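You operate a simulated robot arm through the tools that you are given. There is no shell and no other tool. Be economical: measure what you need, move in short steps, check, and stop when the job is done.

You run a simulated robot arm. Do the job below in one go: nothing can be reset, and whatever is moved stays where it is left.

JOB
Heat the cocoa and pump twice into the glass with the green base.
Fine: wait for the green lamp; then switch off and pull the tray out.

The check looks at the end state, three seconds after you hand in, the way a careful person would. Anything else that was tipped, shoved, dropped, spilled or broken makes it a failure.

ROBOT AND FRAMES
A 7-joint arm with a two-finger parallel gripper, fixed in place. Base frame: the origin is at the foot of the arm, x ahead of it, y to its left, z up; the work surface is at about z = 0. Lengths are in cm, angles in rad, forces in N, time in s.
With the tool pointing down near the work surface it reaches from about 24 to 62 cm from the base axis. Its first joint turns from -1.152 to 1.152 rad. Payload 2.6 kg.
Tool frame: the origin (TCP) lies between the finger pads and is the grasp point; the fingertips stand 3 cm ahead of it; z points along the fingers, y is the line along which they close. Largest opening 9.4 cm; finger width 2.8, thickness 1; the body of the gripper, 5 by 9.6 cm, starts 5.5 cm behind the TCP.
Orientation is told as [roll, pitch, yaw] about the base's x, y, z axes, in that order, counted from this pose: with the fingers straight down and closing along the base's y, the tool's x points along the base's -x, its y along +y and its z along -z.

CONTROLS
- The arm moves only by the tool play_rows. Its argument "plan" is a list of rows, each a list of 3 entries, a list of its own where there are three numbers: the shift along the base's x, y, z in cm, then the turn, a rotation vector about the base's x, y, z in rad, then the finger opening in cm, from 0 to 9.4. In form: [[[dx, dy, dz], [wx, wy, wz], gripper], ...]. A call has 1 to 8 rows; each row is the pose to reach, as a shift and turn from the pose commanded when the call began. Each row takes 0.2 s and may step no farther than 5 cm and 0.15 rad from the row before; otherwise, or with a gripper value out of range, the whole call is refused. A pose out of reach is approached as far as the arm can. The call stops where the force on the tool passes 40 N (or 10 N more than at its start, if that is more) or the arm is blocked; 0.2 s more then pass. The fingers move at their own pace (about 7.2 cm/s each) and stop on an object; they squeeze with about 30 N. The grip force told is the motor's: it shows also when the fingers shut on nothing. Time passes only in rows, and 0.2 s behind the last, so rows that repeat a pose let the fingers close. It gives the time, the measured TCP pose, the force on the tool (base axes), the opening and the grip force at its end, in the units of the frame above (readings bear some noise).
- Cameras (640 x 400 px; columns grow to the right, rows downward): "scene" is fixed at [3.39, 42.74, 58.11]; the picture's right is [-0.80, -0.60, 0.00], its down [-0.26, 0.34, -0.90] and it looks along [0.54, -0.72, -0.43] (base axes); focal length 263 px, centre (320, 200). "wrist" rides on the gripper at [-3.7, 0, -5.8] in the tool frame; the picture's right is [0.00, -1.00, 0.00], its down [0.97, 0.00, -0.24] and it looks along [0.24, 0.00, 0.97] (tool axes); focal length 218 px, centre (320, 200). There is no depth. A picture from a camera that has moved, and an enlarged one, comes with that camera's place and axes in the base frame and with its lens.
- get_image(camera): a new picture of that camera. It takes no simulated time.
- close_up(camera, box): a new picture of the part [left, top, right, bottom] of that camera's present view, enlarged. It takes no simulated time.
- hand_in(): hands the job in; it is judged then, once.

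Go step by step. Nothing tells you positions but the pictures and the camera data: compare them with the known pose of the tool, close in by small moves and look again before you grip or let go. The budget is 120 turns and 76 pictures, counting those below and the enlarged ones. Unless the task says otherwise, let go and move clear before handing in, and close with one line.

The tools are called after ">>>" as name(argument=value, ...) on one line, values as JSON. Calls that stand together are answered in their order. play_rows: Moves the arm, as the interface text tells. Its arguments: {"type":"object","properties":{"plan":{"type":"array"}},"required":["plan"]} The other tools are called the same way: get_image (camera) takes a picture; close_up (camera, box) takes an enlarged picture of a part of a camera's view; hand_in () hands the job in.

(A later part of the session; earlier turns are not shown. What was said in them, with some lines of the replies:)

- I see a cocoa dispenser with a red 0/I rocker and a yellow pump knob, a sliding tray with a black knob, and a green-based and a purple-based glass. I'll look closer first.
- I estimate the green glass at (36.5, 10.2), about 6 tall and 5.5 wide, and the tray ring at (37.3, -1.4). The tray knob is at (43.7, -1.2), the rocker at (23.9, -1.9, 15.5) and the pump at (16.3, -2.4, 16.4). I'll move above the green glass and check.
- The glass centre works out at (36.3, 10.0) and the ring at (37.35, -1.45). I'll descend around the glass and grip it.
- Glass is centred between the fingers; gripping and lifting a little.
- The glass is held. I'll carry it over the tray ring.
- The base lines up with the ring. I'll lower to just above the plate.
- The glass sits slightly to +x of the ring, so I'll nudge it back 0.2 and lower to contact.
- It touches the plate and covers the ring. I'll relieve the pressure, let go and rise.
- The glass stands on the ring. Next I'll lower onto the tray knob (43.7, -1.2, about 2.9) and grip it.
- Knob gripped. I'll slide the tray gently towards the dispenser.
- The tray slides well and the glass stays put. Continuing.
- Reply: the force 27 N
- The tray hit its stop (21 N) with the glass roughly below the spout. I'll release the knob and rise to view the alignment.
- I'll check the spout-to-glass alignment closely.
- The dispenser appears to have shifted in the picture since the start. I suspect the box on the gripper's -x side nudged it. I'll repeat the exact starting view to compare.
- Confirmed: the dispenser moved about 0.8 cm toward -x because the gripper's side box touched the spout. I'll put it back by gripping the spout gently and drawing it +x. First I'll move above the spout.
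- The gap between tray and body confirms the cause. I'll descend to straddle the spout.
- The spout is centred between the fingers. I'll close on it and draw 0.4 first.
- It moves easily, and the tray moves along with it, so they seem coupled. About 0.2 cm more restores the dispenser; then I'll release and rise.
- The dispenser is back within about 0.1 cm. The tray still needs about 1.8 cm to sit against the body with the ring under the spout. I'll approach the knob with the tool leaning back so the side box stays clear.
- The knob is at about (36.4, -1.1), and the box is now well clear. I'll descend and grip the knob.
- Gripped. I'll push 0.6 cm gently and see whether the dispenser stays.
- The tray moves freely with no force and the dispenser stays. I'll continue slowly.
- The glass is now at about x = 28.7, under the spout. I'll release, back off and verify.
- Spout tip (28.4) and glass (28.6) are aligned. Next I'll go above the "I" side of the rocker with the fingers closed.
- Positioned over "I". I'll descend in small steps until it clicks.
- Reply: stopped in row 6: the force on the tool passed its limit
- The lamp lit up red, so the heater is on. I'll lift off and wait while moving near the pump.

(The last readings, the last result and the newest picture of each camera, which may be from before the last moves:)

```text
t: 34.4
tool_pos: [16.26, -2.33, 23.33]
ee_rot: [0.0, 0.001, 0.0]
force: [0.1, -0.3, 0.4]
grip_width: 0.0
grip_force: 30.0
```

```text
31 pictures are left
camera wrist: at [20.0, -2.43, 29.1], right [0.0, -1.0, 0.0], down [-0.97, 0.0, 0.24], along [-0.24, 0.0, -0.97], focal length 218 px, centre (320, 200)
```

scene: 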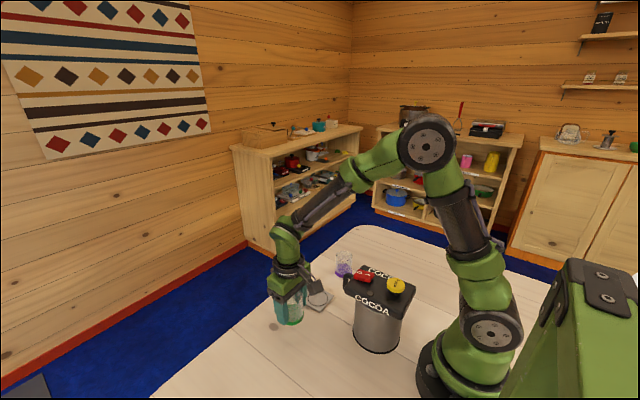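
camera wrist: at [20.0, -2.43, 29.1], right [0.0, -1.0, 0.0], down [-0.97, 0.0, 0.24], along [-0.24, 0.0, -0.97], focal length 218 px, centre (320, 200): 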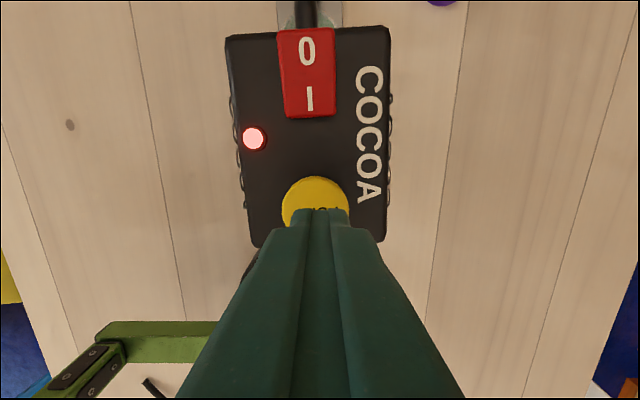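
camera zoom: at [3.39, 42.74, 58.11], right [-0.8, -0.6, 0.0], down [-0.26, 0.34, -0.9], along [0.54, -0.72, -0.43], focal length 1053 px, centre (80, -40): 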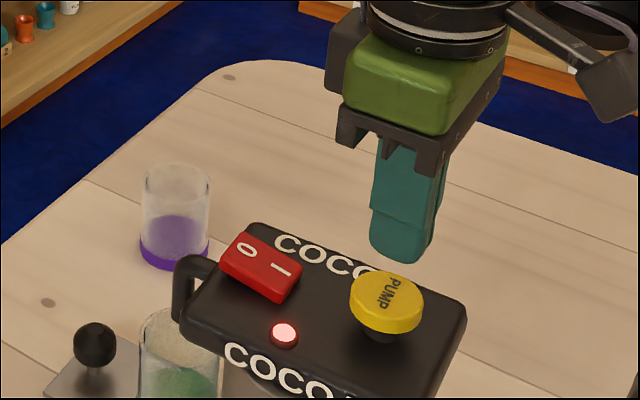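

The arm reaches above the pump. The lamp is still red, so I'll wait and centre slightly.

>>> play_rows(plan=[[[0.2, 0.15, 0], [0, 0, 0], 0], [[0.2, 0.15, 0], [0, 0, 0], 0], [[0.2, 0.15, 0], [0, 0, 0], 0], [[0.2, 0.15, 0], [0, 0, 0], 0], [[0.2, 0.15, 0], [0, 0, 0], 0], [[0.2, 0.15, 0], [0, 0, 0], 0], [[0.2, 0.15, 0], [0, 0, 0], 0], [[0.2, 0.15, 0], [0, 0, 0], 0]])

>>> play_rows(plan=[[[0, 0, 0], [0, 0, 0], 0], [[0, 0, 0], [0, 0, 0], 0], [[0, 0, 0], [0, 0, 0], 0], [[0, 0, 0], [0, 0, 0], 0], [[0, 0, 0], [0, 0, 0], 0], [[0, 0, 0], [0, 0, 0], 0], [[0, 0, 0], [0, 0, 0], 0], [[0, 0, 0], [0, 0, 0], 0]])

>>> close_up(camera="scene", box=[320, 210, 440, 310])

```text
t: 36.2
tool_pos: [16.47, -2.25, 23.22]
ee_rot: [0.001, 0.001, -0.003]
force: [-0.3, -0.5, -0.7]
grip_width: 0.02
grip_force: 30.2
```

```text
t: 38.0
tool_pos: [16.47, -2.2, 23.25]
ee_rot: [0.002, 0.003, -0.002]
force: [0.0, 0.0, -0.3]
grip_width: 0.0
grip_force: 29.6
```

```text
4.00 times, centred on (380, 260) of scene
camera zoom: at [3.39, 42.74, 58.11], right [-0.8, -0.6, 0.0], down [-0.26, 0.34, -0.9], along [0.54, -0.72, -0.43], focal length 1053 px, centre (80, -40)
```

zoom: 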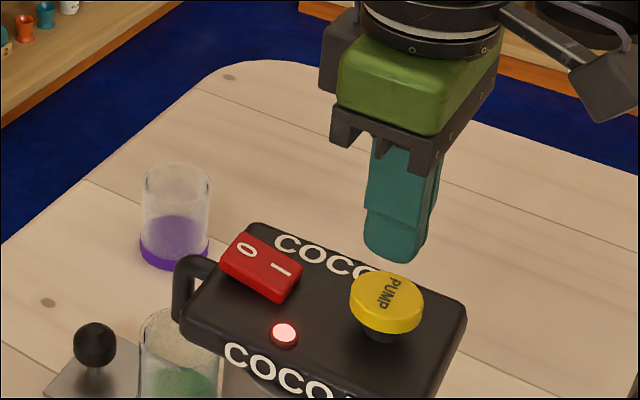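

Still red; waiting longer.

>>> play_rows(plan=[[[0, 0, 0], [0, 0, 0], 0], [[0, 0, 0], [0, 0, 0], 0], [[0, 0, 0], [0, 0, 0], 0], [[0, 0, 0], [0, 0, 0], 0], [[0, 0, 0], [0, 0, 0], 0], [[0, 0, 0], [0, 0, 0], 0], [[0, 0, 0], [0, 0, 0], 0], [[0, 0, 0], [0, 0, 0], 0]])

>>> play_rows(plan=[[[0, 0, 0], [0, 0, 0], 0], [[0, 0, 0], [0, 0, 0], 0], [[0, 0, 0], [0, 0, 0], 0], [[0, 0, 0], [0, 0, 0], 0], [[0, 0, 0], [0, 0, 0], 0], [[0, 0, 0], [0, 0, 0], 0], [[0, 0, 0], [0, 0, 0], 0], [[0, 0, 0], [0, 0, 0], 0]])

>>> close_up(camera="scene", box=[320, 210, 440, 310])

```text
t: 39.8
tool_pos: [16.54, -2.22, 23.25]
ee_rot: [0.003, 0.003, -0.002]
force: [-0.2, -0.3, -0.1]
grip_width: 0.0
grip_force: 30.2
```

```text
t: 41.6
tool_pos: [16.59, -2.12, 23.23]
ee_rot: [0.002, 0.002, -0.001]
force: [-0.5, -0.1, -0.2]
grip_width: 0.01
grip_force: 30.7
```

```text
4.00 times, centred on (380, 260) of scene
camera zoom: at [3.39, 42.74, 58.11], right [-0.8, -0.6, 0.0], down [-0.26, 0.34, -0.9], along [0.54, -0.72, -0.43], focal length 1053 px, centre (80, -40)
```

zoom: 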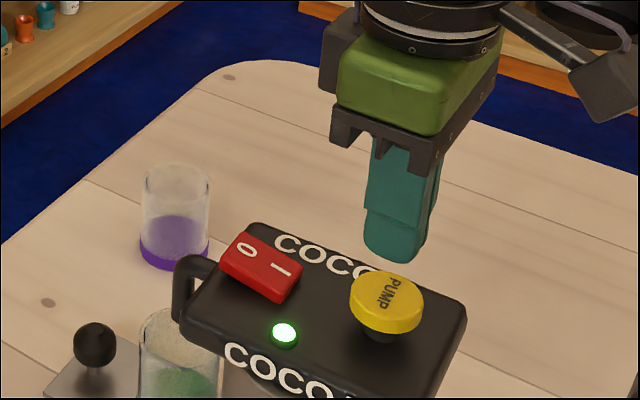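

Green lamp. I'll press the pump, first stroke, carefully.

>>> play_rows(plan=[[[0, 0, -1.5], [0, 0, 0], 0], [[0, 0, -2.6], [0, 0, 0], 0], [[0, 0, -3.0], [0, 0, 0], 0], [[0, 0, -3.3], [0, 0, 0], 0], [[0, 0, -3.6], [0, 0, 0], 0], [[0, 0, -3.9], [0, 0, 0], 0], [[0, 0, -4.2], [0, 0, 0], 0], [[0, 0, -4.4], [0, 0, 0], 0]])

>>> close_up(camera="scene", box=[320, 230, 440, 330])

```text
t: 43.4
tool_pos: [16.49, -2.26, 19.04]
ee_rot: [0.001, 0.001, -0.003]
force: [-15.5, 0.1, 33.1]
grip_width: 0.0
grip_force: 29.8
```

```text
4.00 times, centred on (380, 280) of scene
camera zoom: at [3.38, 42.74, 58.11], right [-0.8, -0.6, 0.0], down [-0.26, 0.34, -0.9], along [0.54, -0.72, -0.43], focal length 1053 px, centre (80, -120)
```

zoom: 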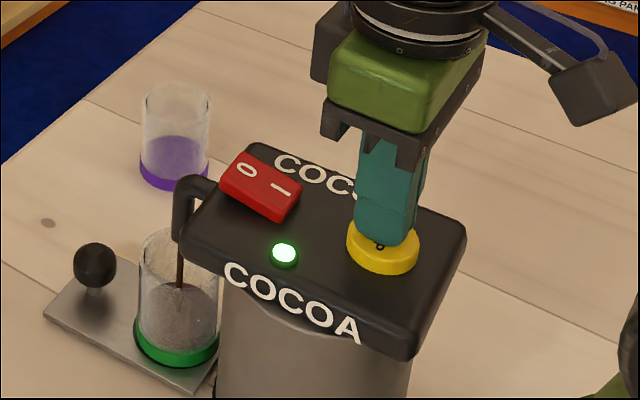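

Cocoa flows into the glass. I'll release the pump fully and let the flow finish.

>>> play_rows(plan=[[[0, 0, 0.5], [0, 0, 0], 0], [[0, 0, 1.5], [0, 0, 0], 0], [[0, 0, 3], [0, 0, 0], 0], [[0, 0, 4], [0, 0, 0], 0], [[0, 0, 4], [0, 0, 0], 0], [[0, 0, 4], [0, 0, 0], 0], [[0, 0, 4], [0, 0, 0], 0], [[0, 0, 4], [0, 0, 0], 0]])

>>> close_up(camera="scene", box=[320, 230, 440, 330])

```text
t: 45.2
tool_pos: [16.46, -2.22, 22.98]
ee_rot: [0.003, 0.003, 0.0]
force: [-0.5, 0.0, 0.0]
grip_width: 0.03
grip_force: 29.8
```

```text
4.00 times, centred on (380, 280) of scene
camera zoom: at [3.39, 42.74, 58.11], right [-0.8, -0.6, 0.0], down [-0.26, 0.34, -0.9], along [0.54, -0.72, -0.43], focal length 1053 px, centre (80, -120)
```

zoom: 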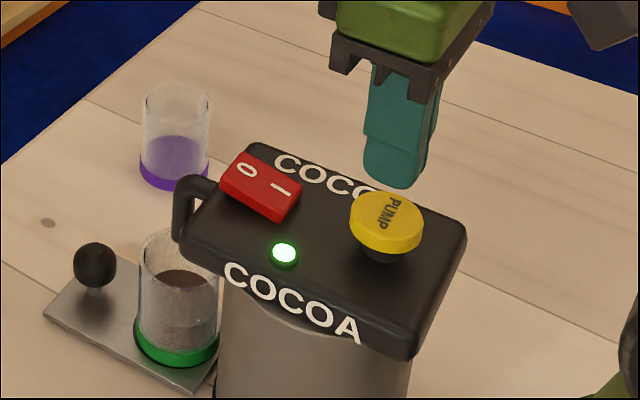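

The first portion is in the glass and the pump is back up. Second stroke now, to the same depth.

>>> play_rows(plan=[[[0, 0, -1.1], [0, 0, 0], 0], [[0, 0, -2.2], [0, 0, 0], 0], [[0, 0, -2.6], [0, 0, 0], 0], [[0, 0, -2.9], [0, 0, 0], 0], [[0, 0, -3.2], [0, 0, 0], 0], [[0, 0, -3.5], [0, 0, 0], 0], [[0, 0, -3.8], [0, 0, 0], 0], [[0, 0, -4.0], [0, 0, 0], 0]])

>>> close_up(camera="scene", box=[320, 230, 440, 330])

>>> play_rows(plan=[[[0, 0, 0.5], [0, 0, 0], 0], [[0, 0, 1.5], [0, 0, 0], 0], [[0, 0, 3], [0, 0, 0], 0], [[0, 0, 4], [0, 0, 0], 0], [[0, 0, 4], [0, 0, 0], 0], [[0, 0, 4], [0, 0, 0], 0], [[0, 0, 4], [0, 0, 0], 0], [[0, 0, 4], [0, 0, 0], 0]])

>>> close_up(camera="scene", box=[320, 230, 440, 330])

```text
t: 47.0
tool_pos: [16.45, -2.2, 18.97]
ee_rot: [0.002, 0.0, -0.002]
force: [-15.6, 0.4, 37.9]
grip_width: 0.0
grip_force: 29.9
```

```text
4.00 times, centred on (380, 280) of scene
camera zoom: at [3.38, 42.74, 58.11], right [-0.8, -0.6, 0.0], down [-0.26, 0.34, -0.9], along [0.54, -0.72, -0.43], focal length 1053 px, centre (80, -120)
```

zoom: 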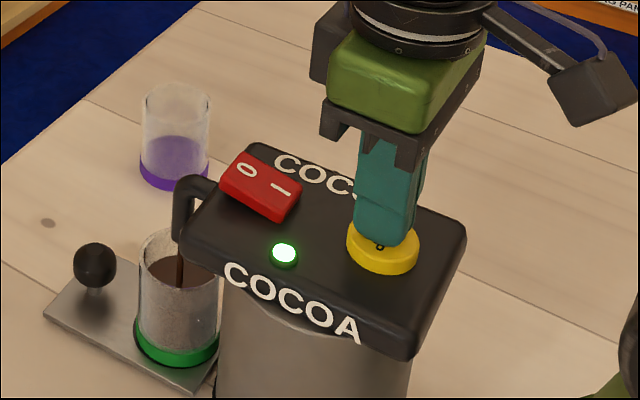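

```text
t: 48.8
tool_pos: [16.51, -2.21, 22.84]
ee_rot: [0.002, 0.002, -0.002]
force: [0.0, 0.1, -0.5]
grip_width: 0.0
grip_force: 29.7
```

```text
4.00 times, centred on (380, 280) of scene
camera zoom: at [3.39, 42.74, 58.11], right [-0.8, -0.6, 0.0], down [-0.26, 0.34, -0.9], along [0.54, -0.72, -0.43], focal length 1053 px, centre (80, -120)
```

zoom: 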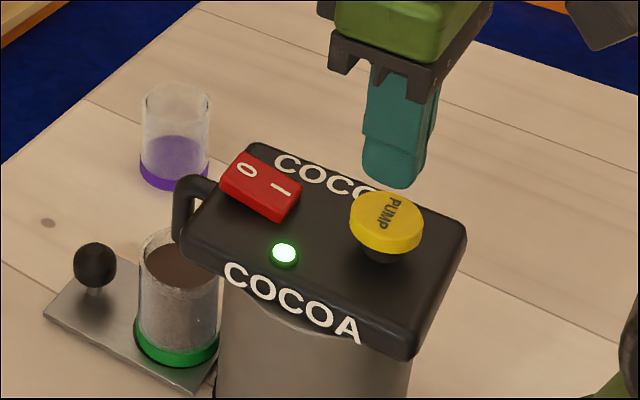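

Two portions are in, with no spill. Now I'll press the "0" side of the rocker at x≈25.5.

>>> play_rows(plan=[[[3, 0.2, 0], [0, 0, 0], 0], [[6, 0.4, 0], [0, 0, 0], 0], [[9, 0.4, 0], [0, 0, 0], 0], [[9, 0.4, -1], [0, 0, 0], 0], [[9, 0.4, -2], [0, 0, 0], 0], [[9, 0.4, -2.6], [0, 0, 0], 0]])

>>> close_up(camera="scene", box=[320, 230, 440, 330])

```text
t: 50.2
tool_pos: [25.55, -1.81, 20.28]
ee_rot: [0.001, 0.002, -0.004]
force: [-0.5, -0.1, -0.1]
grip_width: 0.02
grip_force: 30.1
```

```text
4.00 times, centred on (380, 280) of scene
camera zoom: at [3.39, 42.74, 58.11], right [-0.8, -0.6, 0.0], down [-0.26, 0.34, -0.9], along [0.54, -0.72, -0.43], focal length 1053 px, centre (80, -120)
```

zoom: 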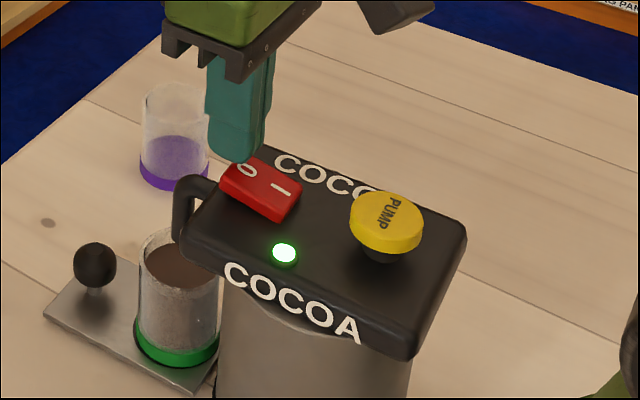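

>>> play_rows(plan=[[[0, 0, -0.3], [0, 0, 0], 0], [[0, 0, -0.6], [0, 0, 0], 0], [[0, 0, -0.8], [0, 0, 0], 0], [[0, 0, -1.0], [0, 0, 0], 0], [[0, 0, -1.2], [0, 0, 0], 0], [[0, 0, -1.4], [0, 0, 0], 0]])

>>> play_rows(plan=[[[0, 0, 1], [0, 0, 0], 0], [[0, 0, 3], [0, 0, 0], 0], [[0, 0, 5], [0, 0, 0], 0], [[0, 0, 5], [0, 0, 0], 0]])

>>> close_up(camera="scene", box=[260, 230, 440, 370])

```text
t: 51.6
tool_pos: [25.65, -1.87, 19.28]
ee_rot: [0.001, -0.006, -0.002]
force: [-0.3, 0.7, 0.7]
grip_width: 0.0
grip_force: 29.8
stopped in row 6: the force on the tool passed its limit (the readings are from after the stop); the commanded pose is now the measured one
```

```text
t: 52.6
tool_pos: [25.79, -1.82, 24.16]
ee_rot: [0.002, -0.004, -0.002]
force: [-0.5, 0.5, 0.8]
grip_width: 0.0
grip_force: 30.0
```

```text
2.86 times, centred on (350, 300) of scene
camera zoom: at [3.39, 42.74, 58.11], right [-0.8, -0.6, 0.0], down [-0.26, 0.34, -0.9], along [0.54, -0.72, -0.43], focal length 752 px, centre (234, -86)
```

zoom: 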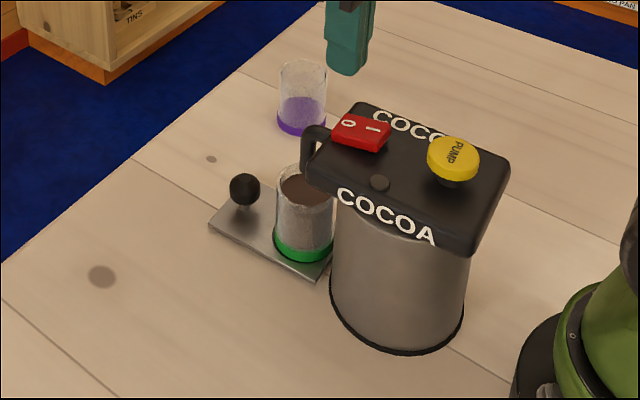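

Switched off: the lamp is dark, the rocker is on 0 and the dispenser is in place. Next I'll return to the tray knob with the leaned-back tool.

>>> play_rows(plan=[[[3, 0.2, 0], [0, 0.1, 0], 3], [[6, 0.4, 0], [0, 0.22, 0], 6], [[9, 0.6, -1], [0, 0.34, 0], 6], [[10.1, 0.6, -4], [0, 0.45, 0], 6], [[10.1, 0.6, -8], [0, 0.45, 0], 6], [[10.1, 0.6, -12], [0, 0.45, 0], 6], [[10.1, 0.6, -12], [0, 0.45, 0], 6]])

>>> get_image(camera="wrist")

```text
t: 54.2
tool_pos: [35.83, -1.13, 12.04]
ee_rot: [0.002, 0.445, -0.002]
force: [-0.1, 0.6, 0.0]
grip_width: 6.01
grip_force: 0.0
```

```text
22 pictures are left
camera wrist: at [41.61, -1.23, 15.81], right [0.0, -1.0, 0.0], down [-0.77, 0.0, 0.64], along [-0.64, 0.0, -0.77], focal length 218 px, centre (320, 200)
```

wrist: 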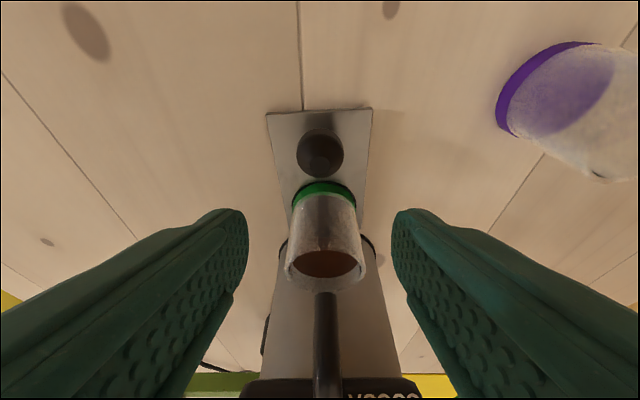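

The view matches the earlier approach. Descending and gripping.

>>> play_rows(plan=[[[0, -0.05, -3], [0, 0, 0], 6], [[0, -0.05, -6], [0, 0, 0], 6], [[0, -0.05, -7.2], [0, 0, 0], 6], [[0, -0.05, -7.2], [0, 0, 0], 4.2], [[0, -0.05, -7.2], [0, 0, 0], 3], [[0, -0.05, -7.2], [0, 0, 0], 2], [[0, -0.05, -7.2], [0, 0, 0], 2]])

>>> play_rows(plan=[[[0.15, 0, 0.03], [0, 0, 0], 2], [[0.4, 0, 0.03], [0, 0, 0], 2], [[0.7, 0, 0.03], [0, 0, 0], 2], [[1.0, 0, 0.03], [0, 0, 0], 2], [[1.2, 0, 0.03], [0, 0, 0], 2]])

>>> close_up(camera="scene", box=[260, 230, 440, 370])

```text
t: 55.8
tool_pos: [35.73, -1.21, 4.87]
ee_rot: [0.003, 0.445, -0.001]
force: [1.0, 3.5, -0.4]
grip_width: 2.91
grip_force: 30.9
```

```text
t: 57.0
tool_pos: [37.02, -1.33, 5.05]
ee_rot: [0.001, 0.445, -0.001]
force: [-0.4, -0.2, -0.4]
grip_width: 2.93
grip_force: 30.0
```

```text
2.86 times, centred on (350, 300) of scene
camera zoom: at [3.39, 42.74, 58.11], right [-0.8, -0.6, 0.0], down [-0.26, 0.34, -0.9], along [0.54, -0.72, -0.43], focal length 752 px, centre (234, -86)
```

zoom: 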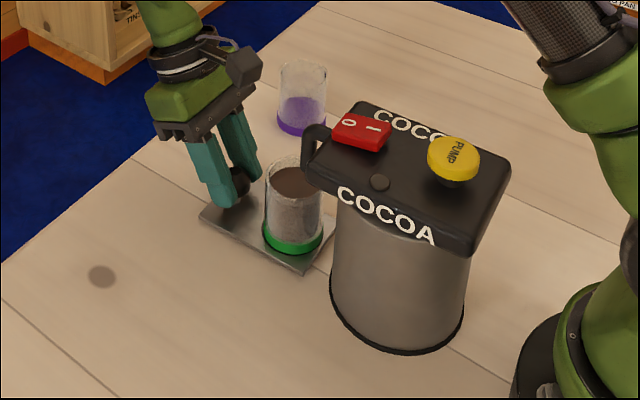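

Glass and cocoa are riding well. I'll pull on gently.

>>> play_rows(plan=[[[0.2, 0, -0.05], [0, 0, 0], 2], [[0.6, 0, -0.1], [0, 0, 0], 2], [[1.1, 0, -0.1], [0, 0, 0], 2], [[1.7, 0, -0.1], [0, 0, 0], 2], [[2.3, 0, -0.1], [0, 0, 0], 2], [[2.9, 0, -0.1], [0, 0, 0], 2], [[3.4, 0, -0.1], [0, 0, 0], 2], [[3.7, 0, -0.1], [0, 0, 0], 2]])

>>> close_up(camera="scene", box=[260, 230, 440, 370])

```text
t: 58.8
tool_pos: [40.7, -1.24, 4.97]
ee_rot: [0.0, 0.446, -0.001]
force: [0.0, 1.1, 7.0]
grip_width: 2.9
grip_force: 29.9
```

```text
2.86 times, centred on (350, 300) of scene
camera zoom: at [3.38, 42.74, 58.11], right [-0.8, -0.6, 0.0], down [-0.26, 0.34, -0.9], along [0.54, -0.72, -0.43], focal length 752 px, centre (234, -86)
```

zoom: 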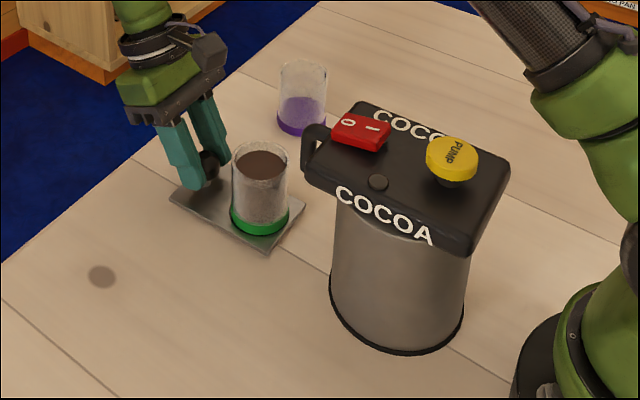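

>>> play_rows(plan=[[[0.2, 0, 0.05], [0, 0, 0], 2], [[0.6, 0, 0.05], [0, 0, 0], 2], [[1.1, 0, 0.05], [0, 0, 0], 2], [[1.7, 0, 0.05], [0, 0, 0], 2], [[2.3, 0, 0.05], [0, 0, 0], 2], [[2.9, 0, 0.05], [0, 0, 0], 2], [[3.3, 0, 0.05], [0, 0, 0], 2], [[3.5, 0, 0.05], [0, 0, 0], 2]])

>>> close_up(camera="scene", box=[260, 230, 440, 370])

```text
t: 60.6
tool_pos: [44.21, -1.16, 5.04]
ee_rot: [0.002, 0.446, -0.001]
force: [-1.2, 3.5, 0.7]
grip_width: 2.88
grip_force: 29.9
```

```text
2.86 times, centred on (350, 300) of scene
camera zoom: at [3.39, 42.74, 58.11], right [-0.8, -0.6, 0.0], down [-0.26, 0.34, -0.9], along [0.54, -0.72, -0.43], focal length 752 px, centre (234, -86)
```

zoom: 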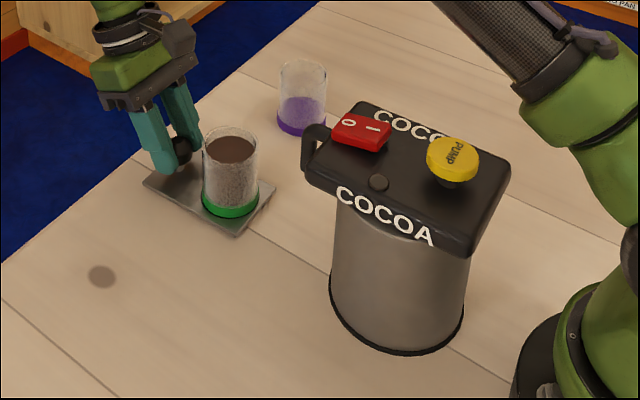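

The tray is back at its original outer position. I'll release and move clear.

>>> play_rows(plan=[[[0, 0, 0], [0, 0, 0], 4], [[0, 0, 0], [0, 0, 0], 6], [[0, 0, 0], [0, 0, 0], 6.5], [[0.3, 0, 0.6], [0, 0, 0], 6.5], [[2.5, 0, 4], [0, 0, 0], 6.5], [[4, 0, 8], [0, -0.12, 0], 6.5], [[4, 0, 12], [0, -0.25, 0], 6.5], [[4, 0, 16], [0, -0.38, 0], 6.5]])

>>> close_up(camera="scene", box=[260, 230, 440, 370])

>>> get_image(camera="scene")

```text
t: 62.4
tool_pos: [48.35, -1.28, 20.93]
ee_rot: [0.001, 0.068, -0.005]
force: [-0.6, -0.4, 0.0]
grip_width: 6.5
grip_force: 0.2
```

```text
2.86 times, centred on (350, 300) of scene
camera zoom: at [3.39, 42.74, 58.11], right [-0.8, -0.6, 0.0], down [-0.26, 0.34, -0.9], along [0.54, -0.72, -0.43], focal length 752 px, centre (234, -86)
```

zoom: 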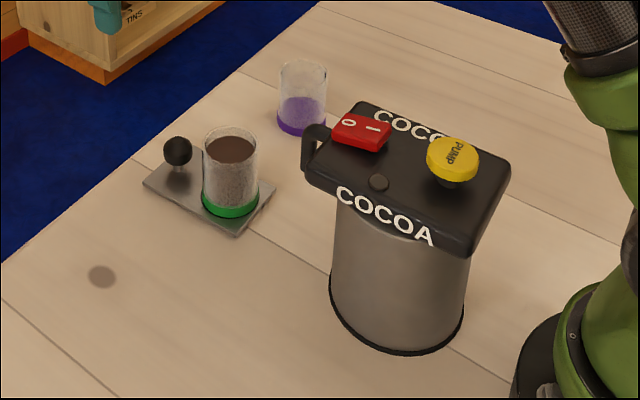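

```text
17 pictures are left
```

scene: 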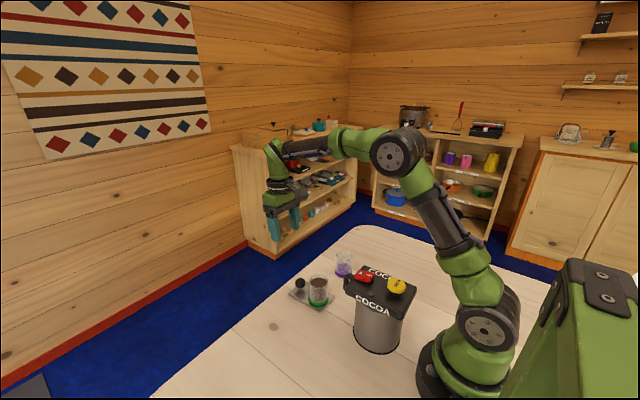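

The cocoa is in the green-based glass on the pulled-out tray, the switch is at 0, the lamp is off, and the arm is clear. Handing in.

>>> hand_in()

```text
The job is handed in.
```

The cocoa was heated to the green lamp and pumped twice into the green-based glass; the heater is off and the tray is out. While sliding the tray in, the arm shoved the dispenser about 0.8 cm; I pulled it back to within about 0.2 cm of its starting place.
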